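You operate a simulated robot arm through the tools that you are given. There is no shell and no other tool.

You are at the controls of a simulated robot arm. One attempt, no reset.

TASK
Vent the tester, then unclamp the purple fitting and clear the grey post.
Fine: the fitting goes on the long grey mat, its ring on the white mat; leave the vent open.

The check looks at the end state, three seconds after you hand in, the way a careful person would. Anything else that was tipped, shoved, dropped, spilled or broken makes it a failure.

THE ROBOT
A 6-joint arm with a four-finger gripper, fixed in place. Base frame: the origin is at the foot of the arm, x ahead of it, y to its left, z up; the work surface is at about z = 86. Units: cm, degrees, N and s.
With the tool pointing down near the work surface it reaches from about 46 to 92 cm from the base axis. Its first joint turns from -166.0 to 166.0 degrees. Payload 3.43 kg.
The tool frame sits at the grasp point between the pads (the TCP): z along the fingers, y along the line on which they close. The tips reach 3 cm beyond it. The gripper opens to 12 cm. The gripper's body begins 8.5 cm behind the TCP.
Orientation is told as [roll, pitch, yaw] about the base's x, y, z axes, in that order, counted from this pose: with the fingers straight down and closing along the base's y, the tool's x points along the base's -x, its y along +y and its z along -z.

THE INTERFACE
- The arm moves only by the tool drive_tool. Its argument "moves" is a list of rows, each a list of 2 entries, a list of its own where there are three numbers: the shift along the base's x, y, z in units of 30 mm (1.0 is 30 mm), then the turn, a rotation vector about the base's x, y, z in units of 6 degrees (1.0 is 6 degrees). In form: [[[dx, dy, dz], [rx, ry, rz]], ...]. A call has 1 to 20 rows; each row shifts and turns the commanded pose from where the row before left it. "hand" is the finger opening in cm, from 0 to 12, set as the call begins (left out, the last holds). A call with a number of a shift or a turn outside -1 to 1 is refused whole. Each row takes 0.2 s and may step no farther than 5 cm and 8.6 degrees from the row before; otherwise, or with a gripper value out of range, the whole call is refused. Where a pose cannot be reached the arm comes as near as it can. A force on the tool above 40 N (or 10 N above the force at the start of the call, whichever is more), or a blocked arm, ends the call early, and 0.2 s more pass. Each finger halts on what it meets, pressing with about 29 N; the grip force reading is that of the motor and also rises with nothing between the fingers. The clock runs only during rows and for 0.2 s after the last one: add rows that do not move to give the fingers time. The reply holds the time, the measured pose of the TCP, the force on the tool along the base axes, the opening and the grip force, in the units named above and with some noise, with the torque about the TCP (base axes, N m) and any sound that the robot's microphone picked up.
- Cameras (640 x 400 px; columns grow to the right, rows downward): "scene" is fixed at [40, -64.89, 158.56]; the picture's right is [0.25, 0.97, 0.00], its down [0.92, -0.24, -0.30] and it looks along [-0.29, 0.07, -0.96] (base axes); focal length 214 px, centre (320, 200). "wrist" rides on the gripper at [7.1, -1.7, -12.1] in the tool frame; the picture's right is [0.23, 0.97, 0.00], its down [-0.81, 0.19, -0.55] and it looks along [-0.54, 0.13, 0.83] (tool axes); focal length 275 px, centre (320, 200). There is no depth. A picture from a camera that has moved, and an enlarged one, comes with that camera's place and axes in the base frame and with its lens.
- capture(camera): a new picture of that camera. No time passes.
- raise_lower(by): slides the trunk up (or, below 0, down) by that many cm; the arm rides with it, the base frame stays. It gives what a move gives, with no picture.
- inspect(camera, box): a new picture of the part [left, top, right, bottom] of that camera's present view, enlarged. No time passes.
- finish_job(): hands the job in; it is judged then, once.

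Places have to be worked out from the pictures, the camera data and where the tool is seen. Open the gripper and draw the arm clear of the work before you hand the job in, unless the task says otherwise.

The tools are called as a command line: name --argument value ..., lists and objects as JSON in quotes. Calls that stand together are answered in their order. drive_tool: Moves the arm, as the interface text tells. Its arguments: {"type":"object","properties":{"moves":{"type":"array","items":{"type":"array"}},"hand":{"type":"number"}},"required":["moves"]} The other tools are called the same way: raise_lower (by) slides the trunk up or down; capture (camera) takes a picture; inspect (camera, box) takes an enlarged picture of a part of a camera's view; finish_job () hands the job in.

At the start:

```text
clock: 0.0
tool_pos: [4.03, -45.28, 117.07]
tcp_rot: [-0.1, 0.0, 0.0]
wrist_force: [-0.8, 0.4, 0.1]
moment: [-0.01, -0.03, 0.02]
width: 12.0
finger_force: 0.2
trunk travel left (down, up): [-17.5, 36.5]
```

scene: 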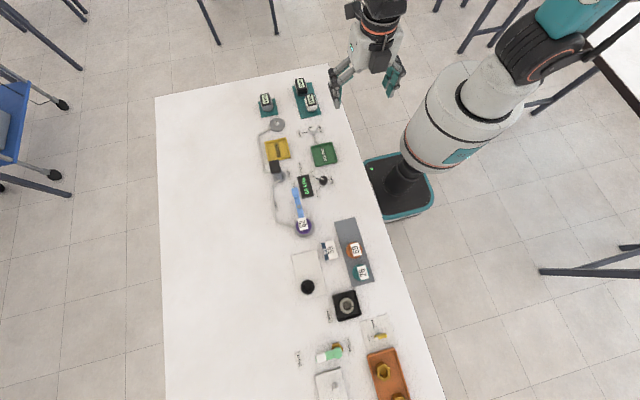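
wrist: 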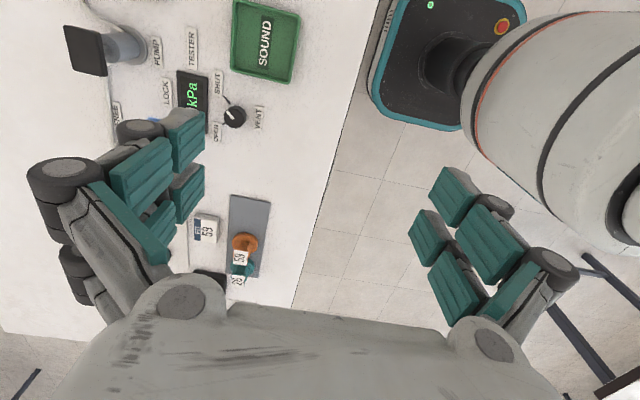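

I start by enlarging parts of the scene view to identify the tester, vent, purple fitting, mats and posts.

inspect --camera "scene" --box '[240, 70, 360, 160]'

inspect --camera "scene" --box '[250, 150, 350, 240]'

inspect --camera "scene" --box '[280, 210, 400, 310]'

inspect --camera "scene" --box '[280, 300, 430, 400]'

inspect --camera "wrist" --box '[40, 0, 320, 180]'

```text
4.44 times, centred on (300, 115) of scene
camera zoom: at [40.0, -64.89, 158.56], right [0.25, 0.97, 0.0], down [0.92, -0.24, -0.3], along [-0.29, 0.07, -0.96], focal length 953 px, centre (409, 578)
```

zoom: 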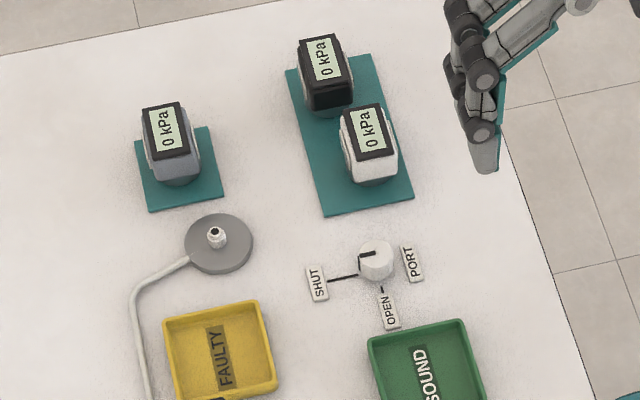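

```text
4.44 times, centred on (300, 195) of scene
camera zoom: at [40.0, -64.89, 158.56], right [0.25, 0.97, 0.0], down [0.92, -0.24, -0.3], along [-0.29, 0.07, -0.96], focal length 953 px, centre (409, 222)
```

zoom: 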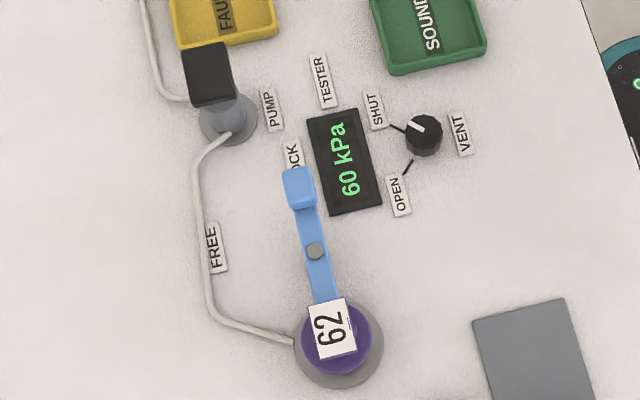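

```text
4.00 times, centred on (340, 260) of scene
camera zoom: at [40.0, -64.89, 158.56], right [0.25, 0.97, 0.0], down [0.92, -0.24, -0.3], along [-0.29, 0.07, -0.96], focal length 858 px, centre (240, -40)
```

zoom: 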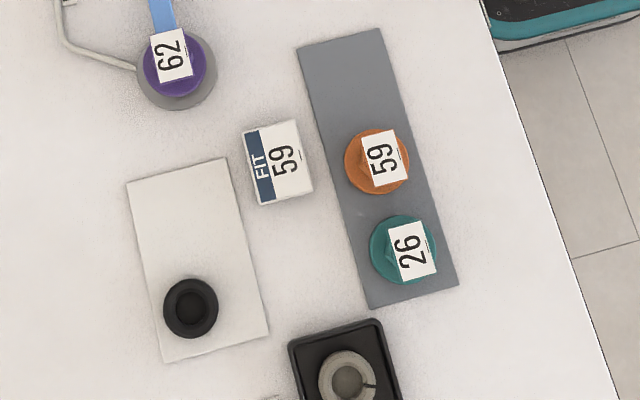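

```text
4.00 times, centred on (355, 350) of scene
camera zoom: at [40.0, -64.89, 158.56], right [0.25, 0.97, 0.0], down [0.92, -0.24, -0.3], along [-0.29, 0.07, -0.96], focal length 858 px, centre (180, -400)
```

zoom: 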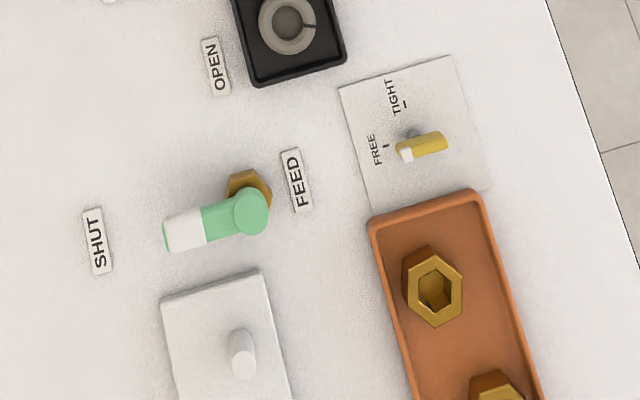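

```text
2.22 times, centred on (180, 90) of wrist
camera zoom: at [-3.07, -46.91, 129.21], right [-0.23, 0.97, 0.0], down [0.81, 0.19, 0.55], along [0.54, 0.13, -0.83], focal length 612 px, centre (631, 444)
```

zoom: 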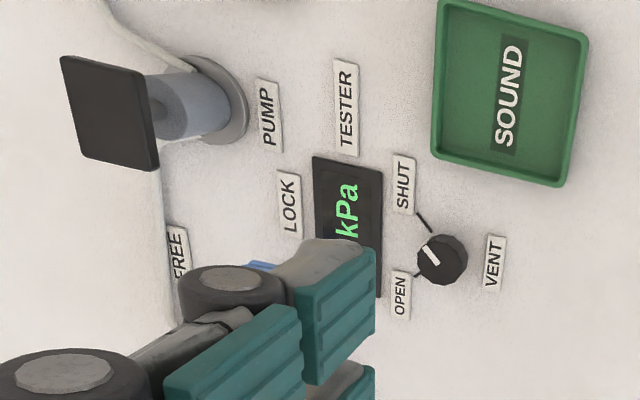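

The tester has a vent knob near (12,-56.5), reading 60 kPa and set to SHUT, and a blue clamp lever on LOCK holding purple fitting 62 near (26,-67). I'll move the arm over the tester, staying high, for a closer wrist view.

drive_tool --moves '[[[0, -0.95, 0], [0, 0, 0]], [[0, -0.95, 0], [0, 0, 0]], [[0, -0.95, 0], [0, 0, 0]], [[0, -0.95, -0.2], [0, 0, 0]], [[0, -0.95, -0.3], [0, 0, 0]], [[0, -0.95, -0.3], [0, 0, 0]], [[0, -0.95, -0.2], [0, 0, 0]], [[0, 0, 0], [0, 0, 0]]]' --hand 12

capture --camera "wrist"

capture --camera "scene"

```text
clock: 1.8
tool_pos: [4.0, -65.27, 114.07]
tcp_rot: [0.0, 0.0, 0.0]
wrist_force: [-0.4, 0.3, 0.8]
moment: [0.01, 0.0, 0.01]
width: 12.0
finger_force: 0.0
trunk travel left (down, up): [-17.5, 36.5]
```

```text
taken
camera wrist: at [-3.12, -66.92, 126.22], right [-0.23, 0.97, 0.0], down [0.81, 0.19, 0.55], along [0.54, 0.13, -0.83], focal length 275 px, centre (320, 200)
```

wrist: 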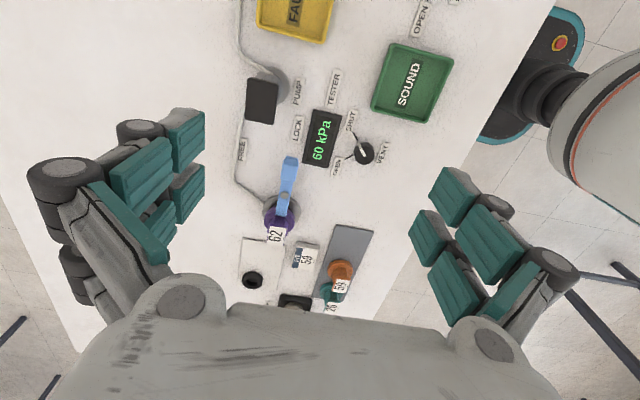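

```text
taken
```

scene: 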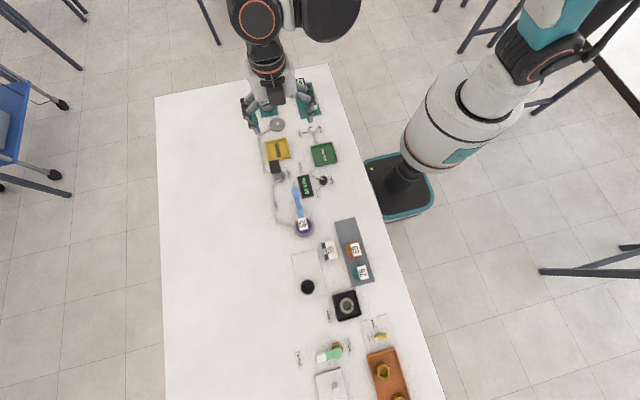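

The fingers frame the tester nicely; I'll enlarge the wrist view of the knob, lever and fitting.

inspect --camera "wrist" --box '[220, 90, 400, 210]'

inspect --camera "wrist" --box '[220, 180, 400, 310]'

```text
3.33 times, centred on (310, 150) of wrist
camera zoom: at [-3.12, -66.92, 126.22], right [-0.23, 0.97, 0.0], down [0.81, 0.19, 0.55], along [0.54, 0.13, -0.83], focal length 918 px, centre (353, 367)
```

zoom: 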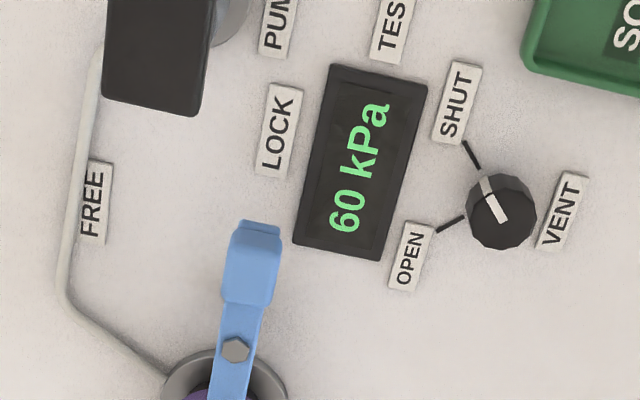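

```text
3.08 times, centred on (310, 245) of wrist
camera zoom: at [-3.12, -66.92, 126.22], right [-0.23, 0.97, 0.0], down [0.81, 0.19, 0.55], along [0.54, 0.13, -0.83], focal length 847 px, centre (351, 62)
```

zoom: 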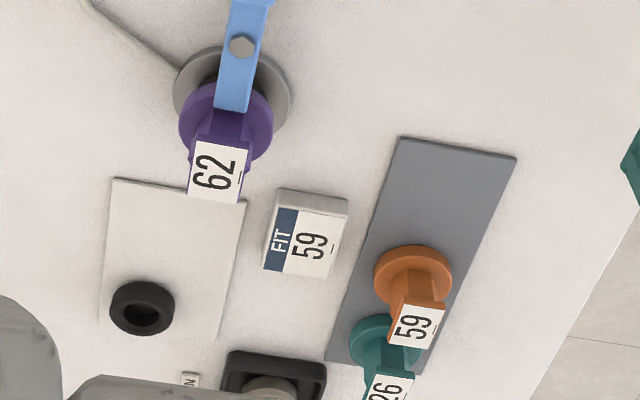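

Combining both cameras, the knob's top sits at about (11.8,-56.5,88.1), about 3 cm across. SHUT→OPEN is about +90° about z. I move above the knob with the hand still high, to check alignment.

drive_tool --moves '[[[0.52, 0.587, -0.9], [0, 0, 0]], [[0.52, 0.587, -0.9], [0, 0, 0]], [[0.52, 0.587, -0.9], [0, 0, 0]], [[0.52, 0.587, -0.9], [0, 0, 0]], [[0.52, 0.587, -0.9], [0, 0, 0]], [[0, 0, 0], [0, 0, 0]]]' --hand 4.2

capture --camera "wrist"

inspect --camera "scene" --box '[260, 120, 380, 210]'

```text
clock: 3.2
tool_pos: [11.61, -56.31, 100.73]
tcp_rot: [0.0, 0.0, -0.1]
wrist_force: [-0.1, -0.2, 0.3]
moment: [0.02, -0.01, -0.02]
width: 4.19
finger_force: 0.0
trunk travel left (down, up): [-17.5, 36.5]
```

```text
taken
camera wrist: at [4.55, -57.96, 112.84], right [-0.23, 0.97, 0.0], down [0.81, 0.19, 0.55], along [0.54, 0.13, -0.83], focal length 275 px, centre (320, 200)
```

wrist: 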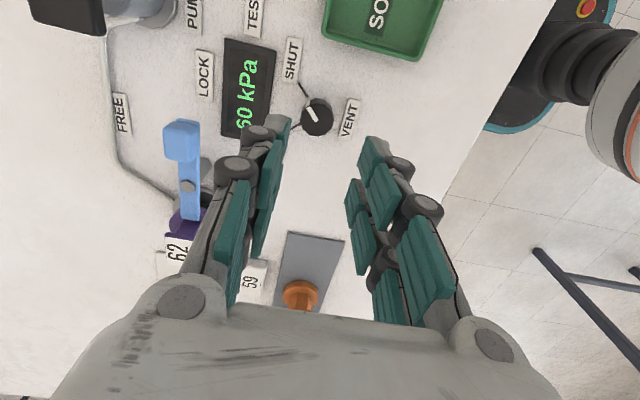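

```text
4.44 times, centred on (320, 165) of scene
camera zoom: at [40.0, -64.89, 158.56], right [0.25, 0.97, 0.0], down [0.92, -0.24, -0.3], along [-0.29, 0.07, -0.96], focal length 953 px, centre (320, 356)
```

zoom: 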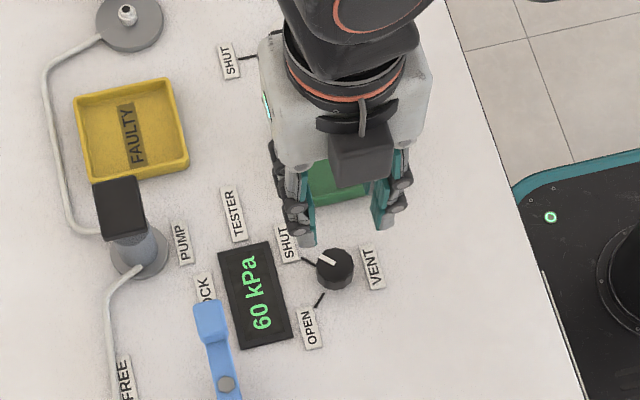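

The wrist view confirms the knob at (11.8,-56.5). I descend straight to TCP z≈89.8, with the tips just above the tabletop on either side of the knob.

drive_tool --moves '[[[0.06, -0.06, -0.9], [0, 0, 0]], [[0, 0, -0.9], [0, 0, 0]], [[0, 0, -0.9], [0, 0, 0]], [[0, 0, -0.6], [0, 0, 0]], [[0, 0, -0.33], [0, 0, 0]], [[0, 0, 0], [0, 0, 0]]]' --hand 4.2

capture --camera "wrist"

inspect --camera "scene" --box '[260, 120, 380, 210]'

```text
clock: 4.6
tool_pos: [11.81, -56.56, 89.74]
tcp_rot: [0.0, 0.1, 0.1]
wrist_force: [0.7, -0.5, -0.7]
moment: [0.0, 0.0, -0.01]
width: 4.22
finger_force: 0.2
trunk travel left (down, up): [-17.5, 36.5]
```

```text
taken
camera wrist: at [4.76, -58.26, 101.86], right [-0.23, 0.97, 0.0], down [0.81, 0.19, 0.55], along [0.54, 0.13, -0.83], focal length 275 px, centre (320, 200)
```

wrist: 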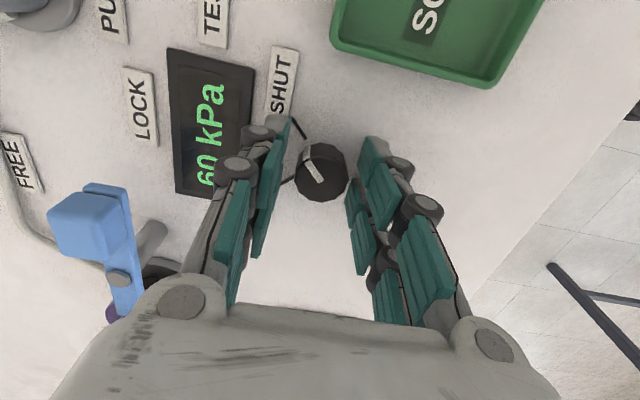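

```text
4.44 times, centred on (320, 165) of scene
camera zoom: at [40.0, -64.89, 158.56], right [0.25, 0.97, 0.0], down [0.92, -0.24, -0.3], along [-0.29, 0.07, -0.96], focal length 953 px, centre (320, 356)
```

zoom: 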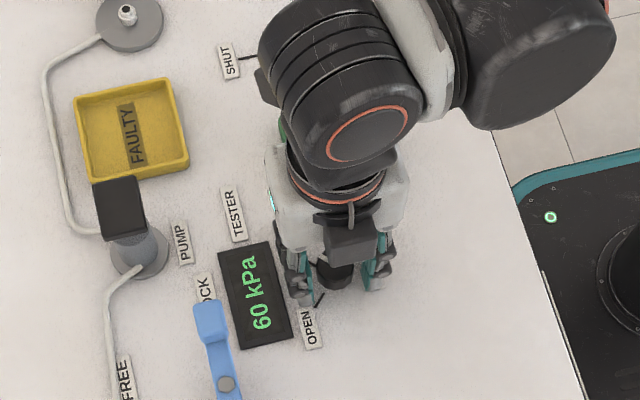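

The knob lies centred between the pads. I close on it gently with no motion.

drive_tool --moves '[[[0, 0, 0], [0, 0, 0]], [[0, 0, 0], [0, 0, 0]], [[0, 0, 0], [0, 0, 0]]]' --hand 2.4

capture --camera "wrist"

```text
clock: 5.4
tool_pos: [11.85, -56.52, 89.69]
tcp_rot: [0.0, 0.0, 0.0]
wrist_force: [-0.8, 14.5, -12.1]
moment: [0.52, -0.02, 0.06]
width: 2.87
finger_force: 45.3
trunk travel left (down, up): [-17.5, 36.5]
```

```text
taken
camera wrist: at [4.76, -58.17, 101.88], right [-0.23, 0.97, 0.0], down [0.81, 0.19, 0.55], along [0.54, 0.13, -0.83], focal length 275 px, centre (320, 200)
```

wrist: 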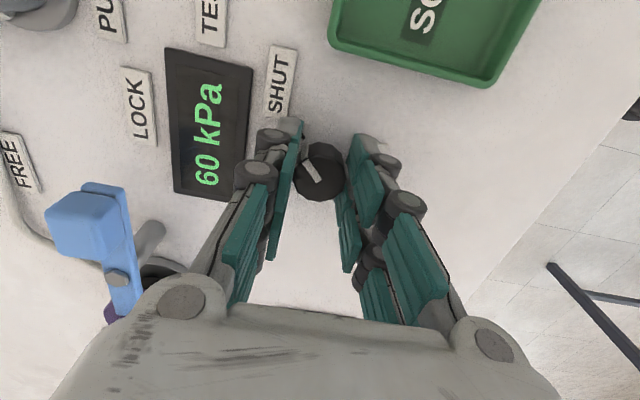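

Gripped (2.87 cm), with a small sideways load showing the knob sits a bit to +y. I ease +1 mm in y and begin turning +z, watching the forces.

drive_tool --moves '[[[0, 0.04, 0.03], [0, 0, 0]], [[0, 0, 0], [0, 0, 1]], [[0, 0, 0], [0, 0, 1]], [[0, 0, 0], [0, 0, 1]], [[0, 0, 0], [0, 0, 1]], [[0, 0, 0], [0, 0, 1]]]'

capture --camera "wrist"

```text
clock: 6.8
tool_pos: [11.79, -56.54, 89.76]
tcp_rot: [0.0, -0.1, 30.0]
wrist_force: [-15.2, 8.2, -26.2]
moment: [-0.17, 1.11, 0.07]
width: 2.86
finger_force: 44.9
trunk travel left (down, up): [-17.5, 36.5]
```

```text
taken
camera wrist: at [6.59, -61.57, 101.88], right [-0.69, 0.73, 0.0], down [0.61, 0.57, 0.55], along [0.4, 0.38, -0.83], focal length 275 px, centre (320, 200)
```

wrist: 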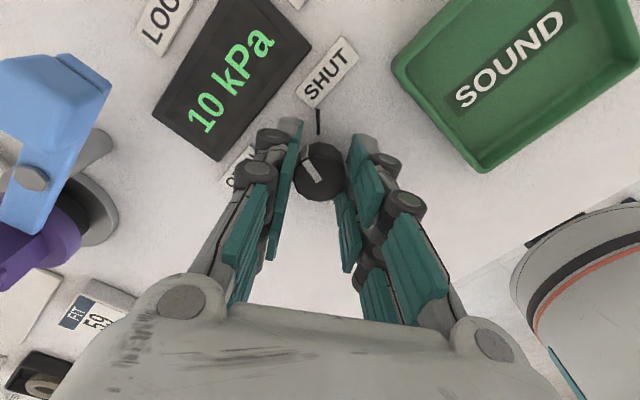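

The knob turns with the hand and the display is down to 10 kPa. I relieve the side and vertical loads with small shifts and keep turning.

drive_tool --moves '[[[-0.04, 0.02, -0.05], [0, 0, 0]], [[0, 0, 0], [0, 0, 1]], [[0, 0, 0], [0, 0, 1]], [[0, 0, 0], [0, 0, 1]], [[0, 0, 0], [0, 0, 1]], [[0, 0, 0], [0, 0, 1]]]'

capture --camera "wrist"

```text
clock: 8.2
tool_pos: [11.93, -56.53, 89.6]
tcp_rot: [-0.2, 0.0, 59.5]
wrist_force: [1.5, -6.9, 11.5]
moment: [0.38, -0.25, 0.02]
width: 2.83
finger_force: 44.7
trunk travel left (down, up): [-17.5, 36.5]
stopped in row 6: the force on the tool passed its limit at 42 N (the readings are from after the stop); the commanded pose is now the measured one
```

```text
taken
camera wrist: at [9.84, -63.44, 101.78], right [-0.96, 0.3, 0.0], down [0.25, 0.8, 0.55], along [0.17, 0.53, -0.83], focal length 275 px, centre (320, 200)
```

wrist: 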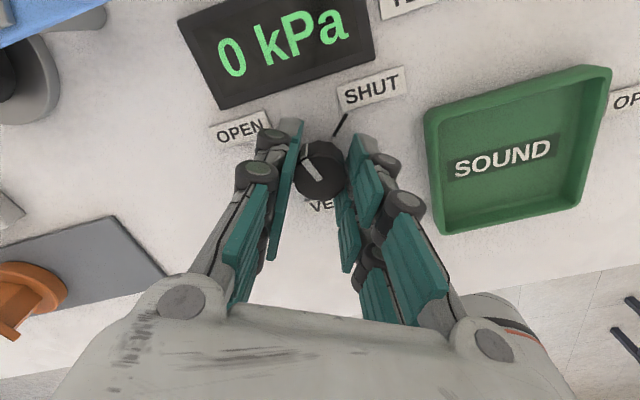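

The tester shows 0 kPa and the knob has turned about 60°; the loads are low after the stop. I keep turning towards OPEN in smaller batches.

drive_tool --moves '[[[0, -0.02, 0.02], [0, 0, 0.7]], [[0, 0, 0], [0, 0, 0.7]], [[0, 0, 0], [0, 0, 0.7]]]'

capture --camera "wrist"

```text
clock: 9.0
tool_pos: [11.96, -56.64, 89.65]
tcp_rot: [-0.1, 0.1, 72.1]
wrist_force: [2.7, 2.2, -7.1]
moment: [-0.78, 0.14, -0.02]
width: 2.78
finger_force: 45.1
trunk travel left (down, up): [-17.5, 36.5]
```

```text
taken
camera wrist: at [11.43, -63.78, 101.77], right [-1.0, 0.08, 0.0], down [0.07, 0.83, 0.55], along [0.05, 0.55, -0.83], focal length 275 px, centre (320, 200)
```

wrist: 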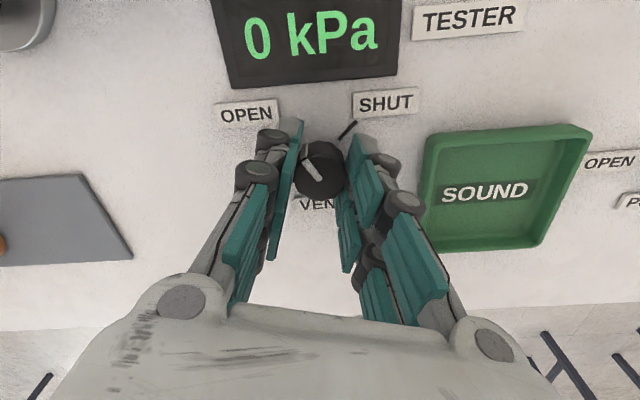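

Smooth; about 20° remains to the OPEN tick. I continue turning until it's at OPEN or meets the stop.

drive_tool --moves '[[[0, 0, 0], [0, 0, 0.7]], [[0, 0, 0], [0, 0, 0.7]], [[0, 0, 0], [0, 0, 0.7]], [[0, 0, 0], [0, 0, 0.7]], [[0, 0, 0], [0, 0, 0.4]]]'

capture --camera "wrist"

```text
clock: 10.2
tool_pos: [11.92, -56.51, 89.71]
tcp_rot: [-0.1, 0.1, 91.3]
wrist_force: [-0.7, 10.1, -8.5]
moment: [0.36, -0.01, -0.59]
width: 2.79
finger_force: 44.7
trunk travel left (down, up): [-17.5, 36.5]
```

```text
taken
camera wrist: at [13.86, -63.57, 101.78], right [-0.97, -0.25, 0.0], down [-0.21, 0.81, 0.55], along [-0.14, 0.54, -0.83], focal length 275 px, centre (320, 200)
```

wrist: 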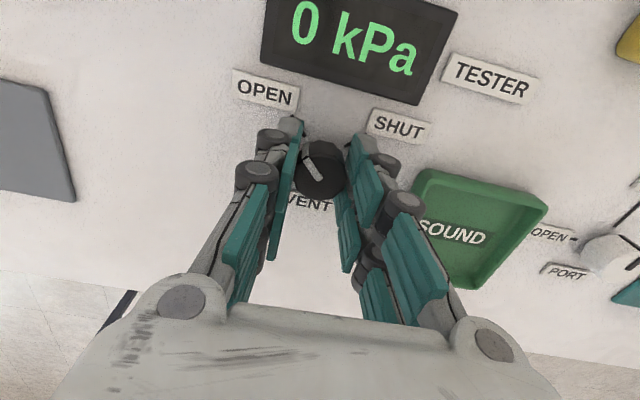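

A −0.59 N·m reaction shows the end stop, and the pointer aims at OPEN. I release the knob and lift straight up to verify.

drive_tool --moves '[[[0, 0, 0], [0, 0, 0]], [[0, 0, 0], [0, 0, 0]]]' --hand 4.4

drive_tool --moves '[[[0, 0, 0.5], [0, 0, 0]], [[0, 0, 0.9], [0, 0, 0]], [[0, 0, 0.9], [0, 0, 0]], [[0, 0, 0.9], [0, 0, 0]], [[0, 0, 0.9], [0, 0, 0]], [[0, 0, 0.9], [0, 0, 0]]]'

capture --camera "wrist"

inspect --camera "scene" --box '[260, 120, 380, 210]'

```text
clock: 10.8
tool_pos: [12.09, -56.65, 89.63]
tcp_rot: [-0.1, 0.0, 91.4]
wrist_force: [-1.1, 0.1, 0.0]
moment: [0.02, -0.04, -0.02]
width: 4.41
finger_force: 0.1
trunk travel left (down, up): [-17.5, 36.5]
```

```text
clock: 12.2
tool_pos: [11.95, -56.73, 104.7]
tcp_rot: [0.0, 0.0, 91.3]
wrist_force: [0.6, -0.8, 0.6]
moment: [-0.02, 0.02, -0.01]
width: 4.41
finger_force: 0.0
trunk travel left (down, up): [-17.5, 36.5]
```

```text
taken
camera wrist: at [13.91, -63.81, 116.89], right [-0.97, -0.25, 0.0], down [-0.21, 0.81, 0.55], along [-0.14, 0.53, -0.83], focal length 275 px, centre (320, 200)
```

wrist: 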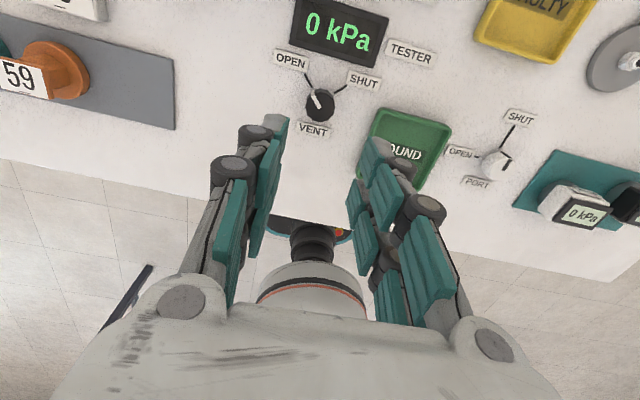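

```text
4.44 times, centred on (320, 165) of scene
camera zoom: at [40.0, -64.89, 158.56], right [0.25, 0.97, 0.0], down [0.92, -0.24, -0.3], along [-0.29, 0.07, -0.96], focal length 953 px, centre (320, 356)
```

zoom: 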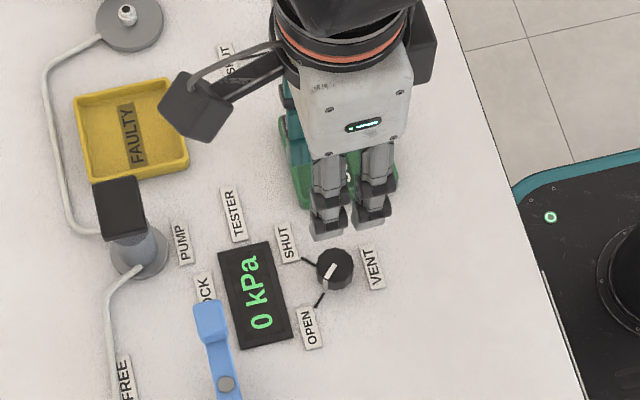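

The vent reads OPEN at 0 kPa. Triangulating the lever gives a pivot bolt at (19.9,-66.85,91.3) and handle top at (15.2,-66.85,92.3). FREE lies about 64° counter-clockwise. I turn the hand back to yaw 0 and hover above the handle.

drive_tool --moves '[[[0.0722, -0.225, 0], [0, 0, -1]], [[0.0722, -0.225, 0], [0, 0, -1]], [[0.0722, -0.225, 0], [0, 0, -1]], [[0.0722, -0.225, 0], [0, 0, -1]], [[0.0722, -0.225, 0], [0, 0, -1]], [[0.0722, -0.225, 0], [0, 0, -1]], [[0.0722, -0.225, 0], [0, 0, -1]], [[0.0722, -0.225, 0], [0, 0, -1]], [[0.0722, -0.225, 0], [0, 0, -1]], [[0.0722, -0.225, 0], [0, 0, -1]], [[0.0722, -0.225, 0], [0, 0, -1]], [[0.0722, -0.225, 0], [0, 0, -1]], [[0.0722, -0.225, 0], [0, 0, -1]], [[0.0722, -0.225, 0], [0, 0, -1]], [[0.0722, -0.225, 0], [0, 0, -1]], [[0, 0, 0], [0, 0, -0.22]], [[0, 0, 0], [0, 0, 0]]]' --hand 4.4

capture --camera "wrist"

inspect --camera "wrist" --box '[230, 60, 410, 260]'

inspect --camera "scene" --box '[240, 140, 360, 240]'

```text
clock: 15.8
tool_pos: [15.34, -66.73, 104.56]
tcp_rot: [-0.2, 0.0, -0.1]
wrist_force: [-0.3, -0.5, 0.3]
moment: [0.03, 0.01, -0.01]
width: 4.43
finger_force: 0.1
trunk travel left (down, up): [-17.5, 36.5]
```

```text
taken
camera wrist: at [8.18, -68.39, 116.82], right [-0.23, 0.97, 0.0], down [0.81, 0.19, 0.55], along [0.54, 0.12, -0.83], focal length 275 px, centre (320, 200)
```

wrist: 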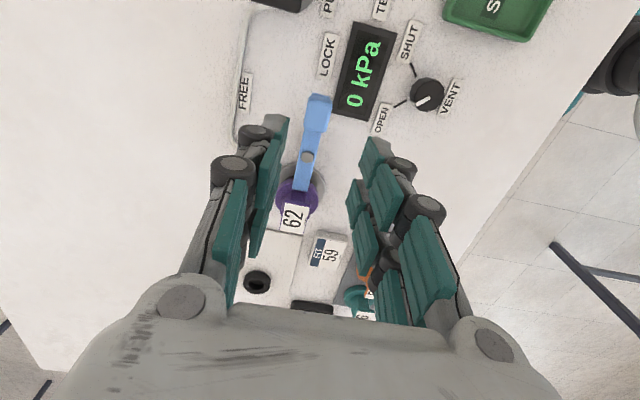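

```text
2.00 times, centred on (320, 160) of wrist
camera zoom: at [8.18, -68.39, 116.82], right [-0.23, 0.97, 0.0], down [0.81, 0.19, 0.55], along [0.54, 0.12, -0.83], focal length 551 px, centre (320, 280)
```

zoom: 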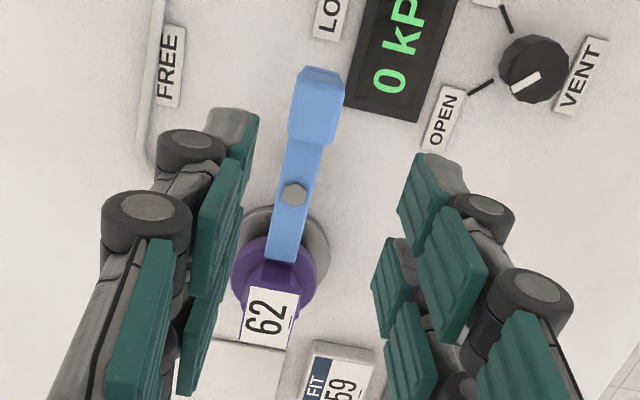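

```text
4.00 times, centred on (300, 190) of scene
camera zoom: at [40.0, -64.89, 158.56], right [0.25, 0.97, 0.0], down [0.92, -0.24, -0.3], along [-0.29, 0.07, -0.96], focal length 858 px, centre (400, 240)
```

zoom: 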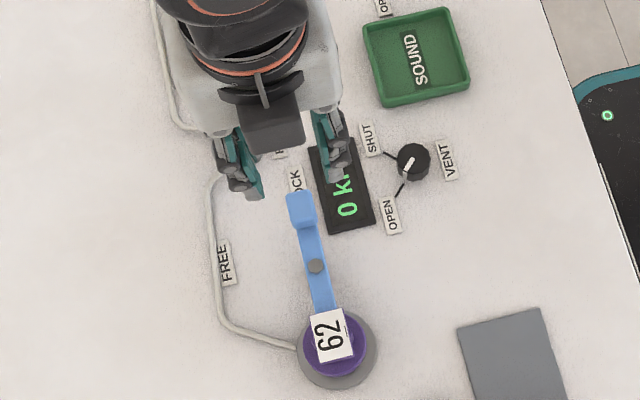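

Handle confirmed at (15.25,-66.9), top about 92.3. I descend so the pads straddle it with the tips at about z=90.3.

drive_tool --moves '[[[0, -0.06, -0.9], [0, 0, 0]], [[0, 0, -0.9], [0, 0, 0]], [[0, 0, -0.8], [0, 0, 0]], [[0, 0, -0.6], [0, 0, 0]], [[0, 0, -0.5], [0, 0, 0]], [[0, 0, 0], [0, 0, 0]]]' --hand 4.4

capture --camera "wrist"

inspect --camera "scene" --box '[240, 140, 360, 240]'

```text
clock: 17.2
tool_pos: [15.11, -66.99, 93.51]
tcp_rot: [-0.2, 0.0, -0.1]
wrist_force: [-0.5, -0.8, 0.1]
moment: [0.01, 0.01, -0.03]
width: 4.41
finger_force: 0.1
trunk travel left (down, up): [-17.5, 36.5]
```

```text
taken
camera wrist: at [8.12, -68.63, 105.71], right [-0.23, 0.97, 0.0], down [0.81, 0.19, 0.55], along [0.54, 0.13, -0.83], focal length 275 px, centre (320, 200)
```

wrist: 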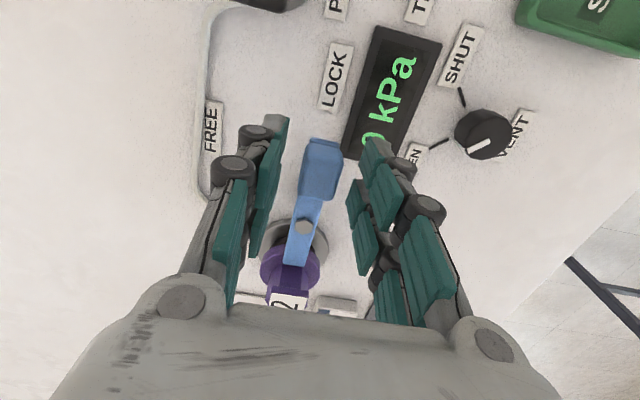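

```text
4.00 times, centred on (300, 190) of scene
camera zoom: at [40.0, -64.89, 158.56], right [0.25, 0.97, 0.0], down [0.92, -0.24, -0.3], along [-0.29, 0.07, -0.96], focal length 858 px, centre (400, 240)
```

zoom: 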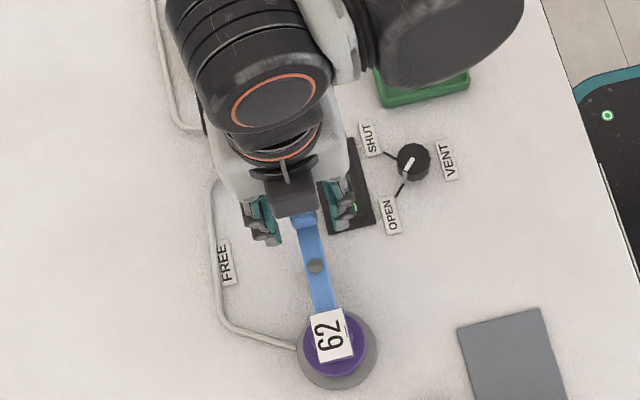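

The handle is between the pads. I close on it.

drive_tool --moves '[[[0, 0, 0], [0, 0, 0]], [[0, 0, 0], [0, 0, 0]], [[0, 0, 0], [0, 0, 0]]]' --hand 1.5

capture --camera "wrist"

```text
clock: 18.0
tool_pos: [15.12, -66.91, 93.64]
tcp_rot: [0.0, 0.0, -0.1]
wrist_force: [0.8, 1.2, -0.8]
moment: [-0.01, 0.02, 0.04]
width: 2.16
finger_force: 45.4
trunk travel left (down, up): [-17.5, 36.5]
```

```text
taken
camera wrist: at [8.11, -68.62, 105.73], right [-0.23, 0.97, 0.0], down [0.81, 0.19, 0.55], along [0.54, 0.13, -0.83], focal length 275 px, centre (320, 200)
```

wrist: 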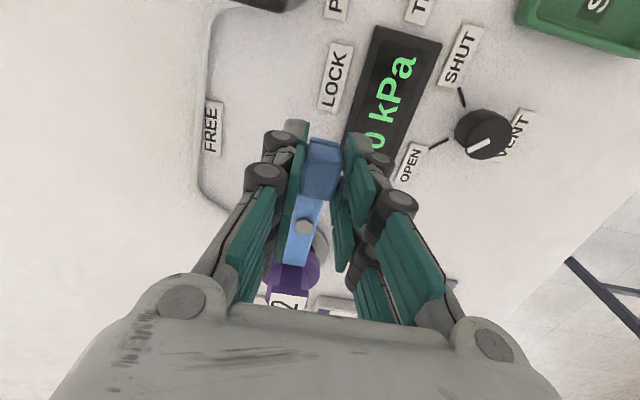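

Handle gripped at 2.16 cm with no side load. I swing it along the arc about the pivot, turning the wrist to match, first 24°.

drive_tool --moves '[[[0.0088, -0.167, 0], [0, 0, 1]], [[0.0262, -0.1653, 0], [0, 0, 1]], [[0.0434, -0.162, 0], [0, 0, 1]], [[0.06, -0.1563, 0], [0, 0, 1]]]'

capture --camera "wrist"

```text
clock: 19.0
tool_pos: [15.61, -68.96, 93.54]
tcp_rot: [-0.1, 0.1, 24.0]
wrist_force: [-1.5, -9.6, 1.8]
moment: [-0.39, 0.24, -0.38]
width: 2.17
finger_force: 45.2
trunk travel left (down, up): [-17.5, 36.5]
```

```text
taken
camera wrist: at [9.82, -73.36, 105.73], right [-0.61, 0.8, 0.0], down [0.66, 0.51, 0.55], along [0.44, 0.33, -0.83], focal length 275 px, centre (320, 200)
```

wrist: 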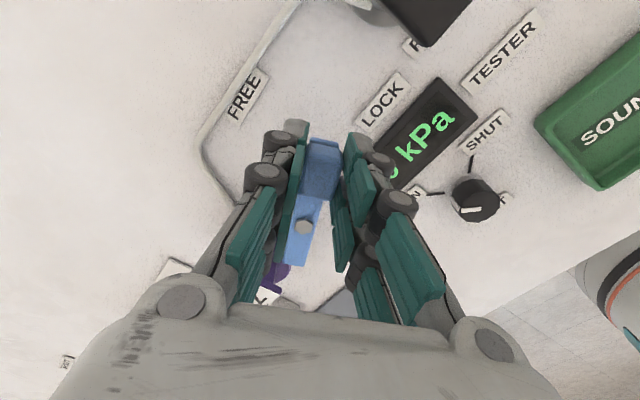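

The lever swings freely with low load. Continuing the arc another 24°.

drive_tool --moves '[[[0.076, -0.149, 0], [0, 0, 1]], [[0.0913, -0.14, 0], [0, 0, 1]], [[0.1053, -0.13, 0], [0, 0, 1]], [[0.1183, -0.1187, 0], [0, 0, 1]]]'

capture --camera "wrist"

inspect --camera "scene" --box '[240, 140, 360, 240]'

```text
clock: 20.0
tool_pos: [16.79, -70.67, 93.64]
tcp_rot: [-0.2, 0.1, 48.1]
wrist_force: [-4.3, -19.9, 18.8]
moment: [-0.34, -0.05, -0.52]
width: 2.18
finger_force: 45.2
trunk travel left (down, up): [-17.5, 36.5]
```

```text
taken
camera wrist: at [13.3, -76.98, 105.73], right [-0.88, 0.48, 0.0], down [0.4, 0.73, 0.55], along [0.27, 0.48, -0.83], focal length 275 px, centre (320, 200)
```

wrist: 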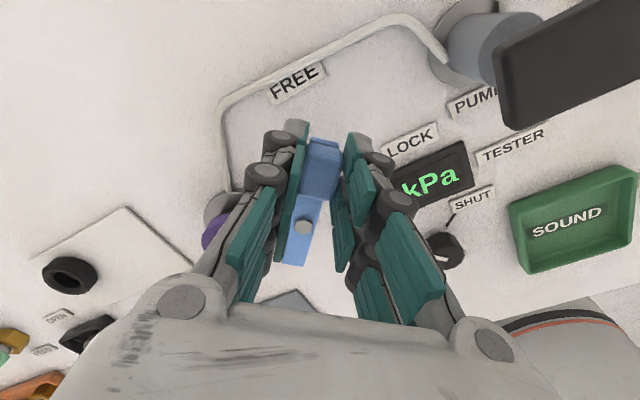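

```text
4.00 times, centred on (300, 190) of scene
camera zoom: at [40.0, -64.89, 158.56], right [0.25, 0.97, 0.0], down [0.92, -0.24, -0.3], along [-0.29, 0.07, -0.96], focal length 858 px, centre (400, 240)
```

zoom: 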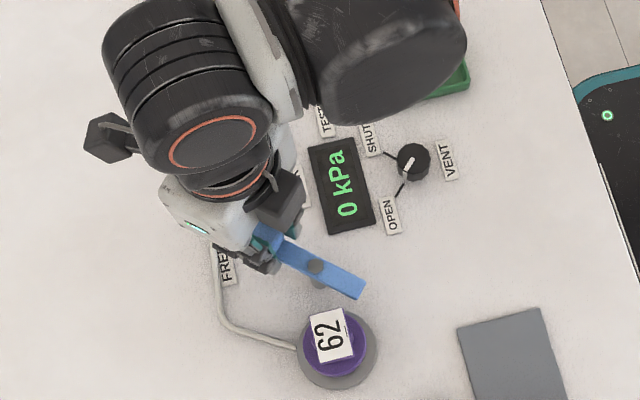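

Lever is at about 48° and the clamp end is off the flange. A small reaction suggests the true arc is a bit further in −y, so I correct slightly and keep going towards FREE.

drive_tool --moves '[[[-0.01, -0.05, 0.03], [0, 0, 0]], [[0.13, -0.105, 0], [0, 0, 1]], [[0.14, -0.0913, 0], [0, 0, 1]], [[0, 0, 0], [0, 0, 0]]]'

capture --camera "wrist"

inspect --camera "scene" --box '[240, 140, 360, 240]'

```text
clock: 21.0
tool_pos: [17.62, -71.2, 93.63]
tcp_rot: [-0.2, 0.0, 60.1]
wrist_force: [-6.4, -3.2, -1.1]
moment: [-0.63, 0.46, 0.15]
width: 2.17
finger_force: 44.7
trunk travel left (down, up): [-17.5, 36.5]
```

```text
taken
camera wrist: at [15.55, -78.21, 105.72], right [-0.96, 0.29, 0.0], down [0.24, 0.8, 0.55], along [0.16, 0.53, -0.83], focal length 275 px, centre (320, 200)
```

wrist: 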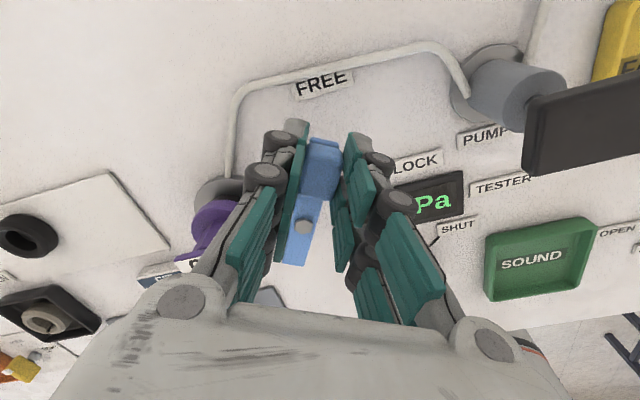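

```text
4.00 times, centred on (300, 190) of scene
camera zoom: at [40.0, -64.89, 158.56], right [0.25, 0.97, 0.0], down [0.92, -0.24, -0.3], along [-0.29, 0.07, -0.96], focal length 858 px, centre (400, 240)
```

zoom: 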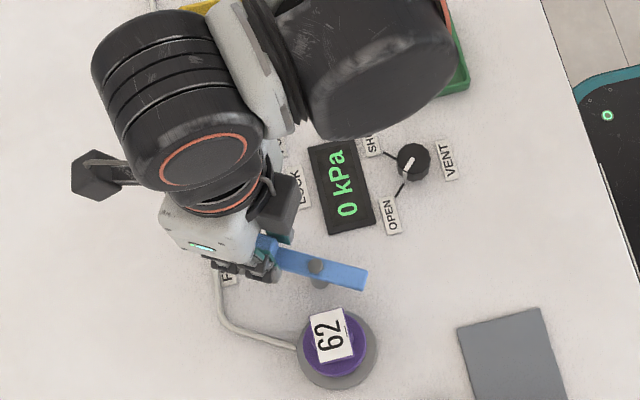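

The lever now points at the FREE label (about 62°). I try a bit further to feel for the end stop.

drive_tool --moves '[[[0.149, -0.0765, 0], [0, 0, 1]], [[0.156, -0.058, 0], [0, 0, 1]], [[0, 0, 0], [0, 0, 0]]]'

inspect --camera "scene" --box '[240, 140, 360, 240]'

```text
clock: 21.8
tool_pos: [18.42, -71.78, 93.64]
tcp_rot: [-0.1, -0.1, 72.0]
wrist_force: [-6.3, 2.7, -17.8]
moment: [-0.53, 0.32, 0.34]
width: 2.21
finger_force: 44.7
trunk travel left (down, up): [-17.5, 36.5]
```

```text
4.00 times, centred on (300, 190) of scene
camera zoom: at [40.0, -64.89, 158.56], right [0.25, 0.97, 0.0], down [0.92, -0.24, -0.3], along [-0.29, 0.07, -0.96], focal length 858 px, centre (400, 240)
```

zoom: 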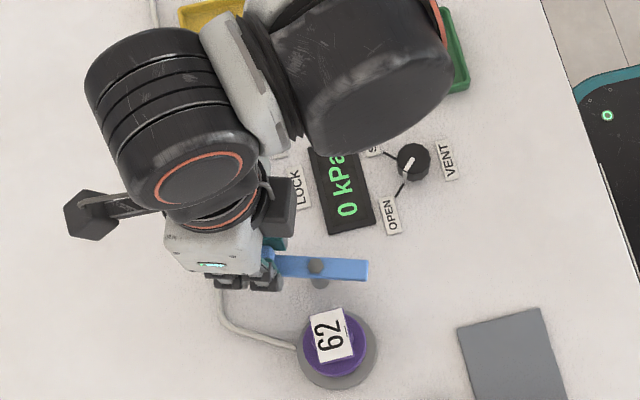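

No stop yet and the loads stay modest, so I continue two more small steps towards a full quarter turn for clearance.

drive_tool --moves '[[[0.1617, -0.0433, 0.02], [0, 0, 1]], [[0.1653, -0.0263, 0], [0, 0, 1]], [[0, 0, 0], [0, 0, 0]]]'

inspect --camera "scene" --box '[240, 140, 360, 240]'

capture --camera "wrist"

```text
clock: 22.6
tool_pos: [19.56, -71.96, 93.67]
tcp_rot: [-0.1, -0.1, 84.0]
wrist_force: [-9.5, 8.1, -23.7]
moment: [0.11, 0.2, 0.49]
width: 2.15
finger_force: 44.6
trunk travel left (down, up): [-17.5, 36.5]
```

```text
4.00 times, centred on (300, 190) of scene
camera zoom: at [40.0, -64.89, 158.56], right [0.25, 0.97, 0.0], down [0.92, -0.24, -0.3], along [-0.29, 0.07, -0.96], focal length 858 px, centre (400, 240)
```

zoom: 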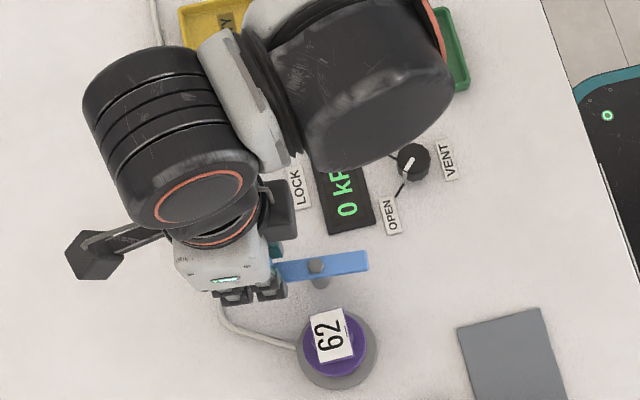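

```text
taken
camera wrist: at [20.55, -79.13, 105.72], right [-0.99, -0.13, 0.0], down [-0.11, 0.83, 0.55], along [-0.07, 0.55, -0.83], focal length 275 px, centre (320, 200)
```

wrist: 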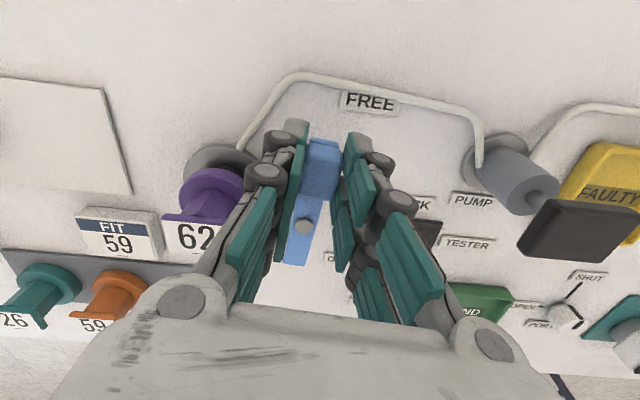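

The lever is fully off at about 84°. I release the handle and lift straight up, then look at the fitting.

drive_tool --moves '[[[0, 0, 0], [0, 0, 0]], [[0, 0, 0], [0, 0, 0]]]' --hand 3.6

drive_tool --moves '[[[0, 0, 0.5], [0, 0, 0]], [[0, 0, 0.9], [0, 0, 0]], [[0, 0, 0.9], [0, 0, 0]], [[0, 0, 0.9], [0, 0, 0]], [[0, 0, 0.9], [0, 0, 0]], [[0, 0, 0.9], [0, 0, 0]]]'

capture --camera "wrist"

inspect --camera "scene" --box '[270, 180, 350, 240]'

```text
clock: 23.2
tool_pos: [19.68, -71.92, 93.69]
tcp_rot: [-0.1, 0.0, 84.0]
wrist_force: [0.5, -0.6, 0.6]
moment: [0.01, 0.01, -0.02]
width: 3.61
finger_force: 0.1
trunk travel left (down, up): [-17.5, 36.5]
```

```text
clock: 24.6
tool_pos: [19.51, -71.66, 108.83]
tcp_rot: [-0.1, 0.0, 83.8]
wrist_force: [-0.2, 0.2, 0.1]
moment: [-0.02, -0.03, 0.02]
width: 3.6
finger_force: 0.0
trunk travel left (down, up): [-17.5, 36.5]
```

```text
taken
camera wrist: at [20.46, -79.02, 120.86], right [-0.99, -0.13, 0.0], down [-0.11, 0.83, 0.55], along [-0.07, 0.55, -0.83], focal length 275 px, centre (320, 200)
```

wrist: 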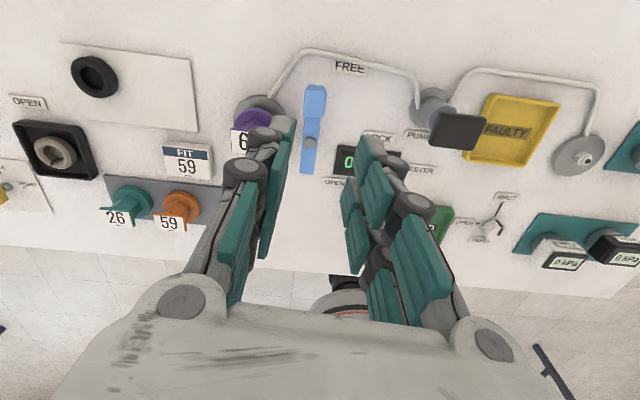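

```text
6.67 times, centred on (310, 210) of scene
camera zoom: at [40.0, -64.89, 158.56], right [0.25, 0.97, 0.0], down [0.92, -0.24, -0.3], along [-0.29, 0.07, -0.96], focal length 1430 px, centre (387, 133)
```

zoom: 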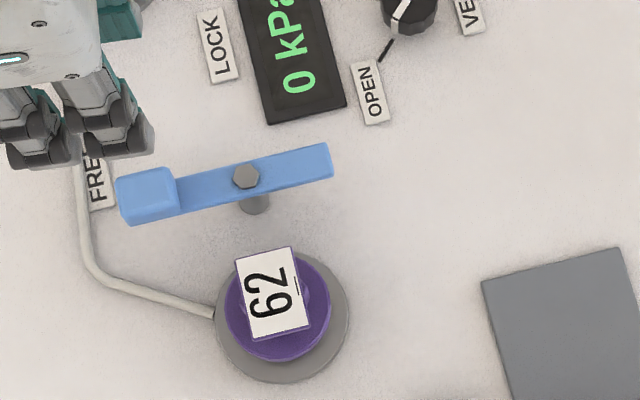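

The lever is clear. I rotate the hand back to yaw 0 and hover above the purple fitting to study its neck before gripping.

drive_tool --moves '[[[0.1, 0.111, 0], [0, 0, -1]], [[0.1, 0.111, 0], [0, 0, -1]], [[0.1, 0.111, 0], [0, 0, -1]], [[0.1, 0.111, 0], [0, 0, -1]], [[0.1, 0.111, 0], [0, 0, -1]], [[0.1, 0.111, 0], [0, 0, -1]], [[0.1, 0.111, 0], [0, 0, -1]], [[0.1, 0.111, 0], [0, 0, -1]], [[0.1, 0.111, 0], [0, 0, -1]], [[0.1, 0.111, 0], [0, 0, -1]], [[0.1, 0.111, 0], [0, 0, -1]], [[0.1, 0.111, 0], [0, 0, -1]], [[0.1, 0.111, 0], [0, 0, -1]], [[0.1, 0.111, 0], [0, 0, -0.97]], [[0, 0, 0], [0, 0, 0]]]' --hand 6

capture --camera "wrist"

inspect --camera "wrist" --box '[240, 60, 400, 200]'

```text
clock: 27.8
tool_pos: [23.66, -67.23, 108.59]
tcp_rot: [-0.1, 0.0, 0.1]
wrist_force: [-0.1, -0.4, -0.9]
moment: [-0.01, 0.03, 0.0]
width: 6.0
finger_force: 0.2
trunk travel left (down, up): [-17.5, 36.5]
```

```text
taken
camera wrist: at [16.65, -68.85, 120.86], right [-0.23, 0.97, 0.0], down [0.81, 0.19, 0.55], along [0.54, 0.13, -0.83], focal length 275 px, centre (320, 200)
```

wrist: 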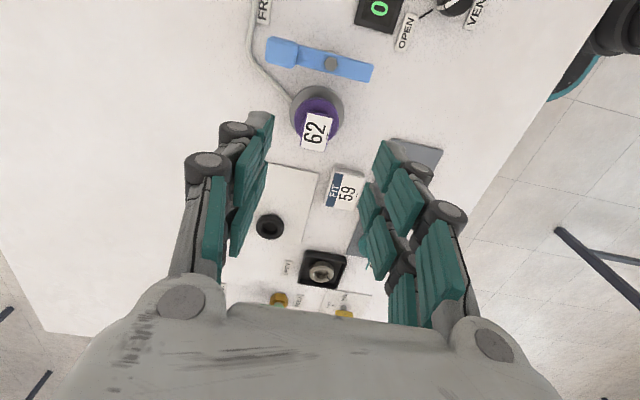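

```text
2.86 times, centred on (320, 130) of wrist
camera zoom: at [16.65, -68.85, 120.86], right [-0.23, 0.97, 0.0], down [0.81, 0.19, 0.55], along [0.54, 0.13, -0.83], focal length 786 px, centre (320, 400)
```

zoom: 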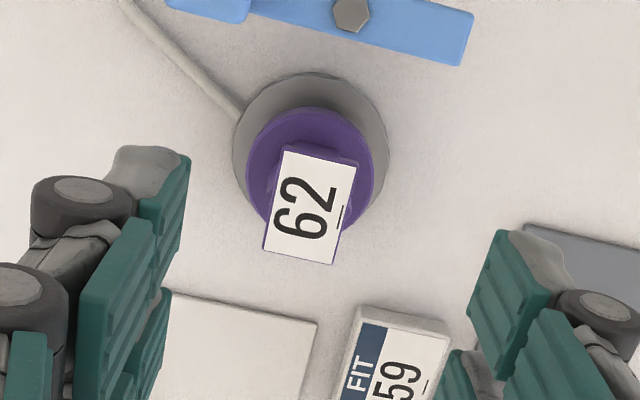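

I need the exact neck shape under the label, so I enlarge several views.

inspect --camera "scene" --box '[335, 235, 375, 285]'

inspect --camera "wrist" --box '[280, 80, 350, 160]'

inspect --camera "scene" --box '[290, 205, 320, 240]'

```text
8.00 times, centred on (355, 260) of scene
camera zoom: at [40.0, -64.89, 158.56], right [0.25, 0.97, 0.0], down [0.92, -0.24, -0.3], along [-0.29, 0.07, -0.96], focal length 1716 px, centre (40, -280)
```

zoom: 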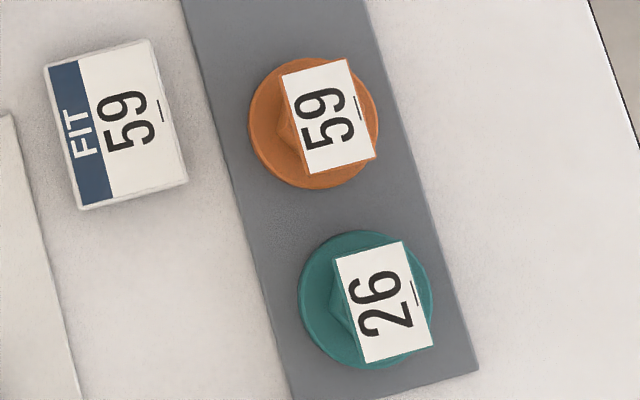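

```text
5.00 times, centred on (315, 120) of wrist
camera zoom: at [16.65, -68.85, 120.86], right [-0.23, 0.97, 0.0], down [0.81, 0.19, 0.55], along [0.54, 0.13, -0.83], focal length 1376 px, centre (345, 600)
```

zoom: 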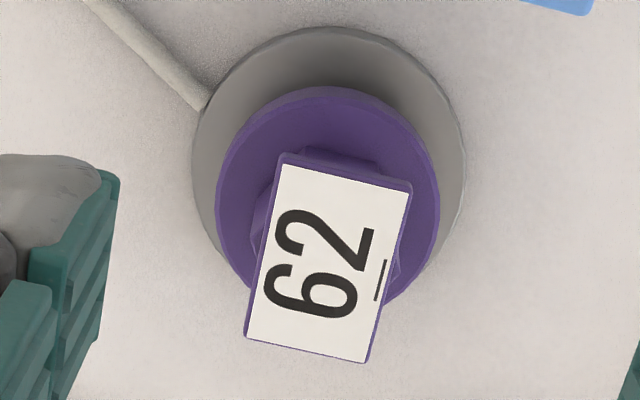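

```text
11.43 times, centred on (305, 222) of scene
camera zoom: at [40.0, -64.89, 158.56], right [0.25, 0.97, 0.0], down [0.92, -0.24, -0.3], along [-0.29, 0.07, -0.96], focal length 2451 px, centre (491, -57)
```

zoom: 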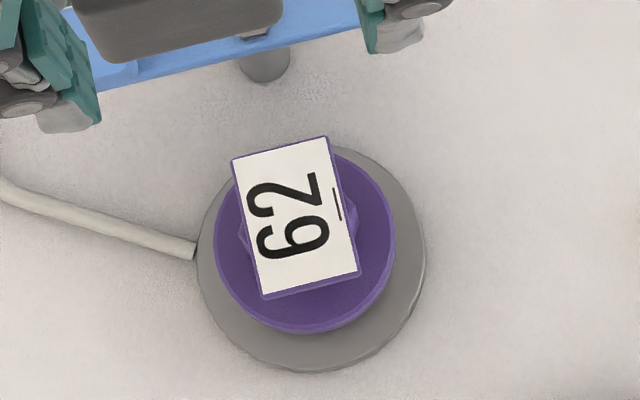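

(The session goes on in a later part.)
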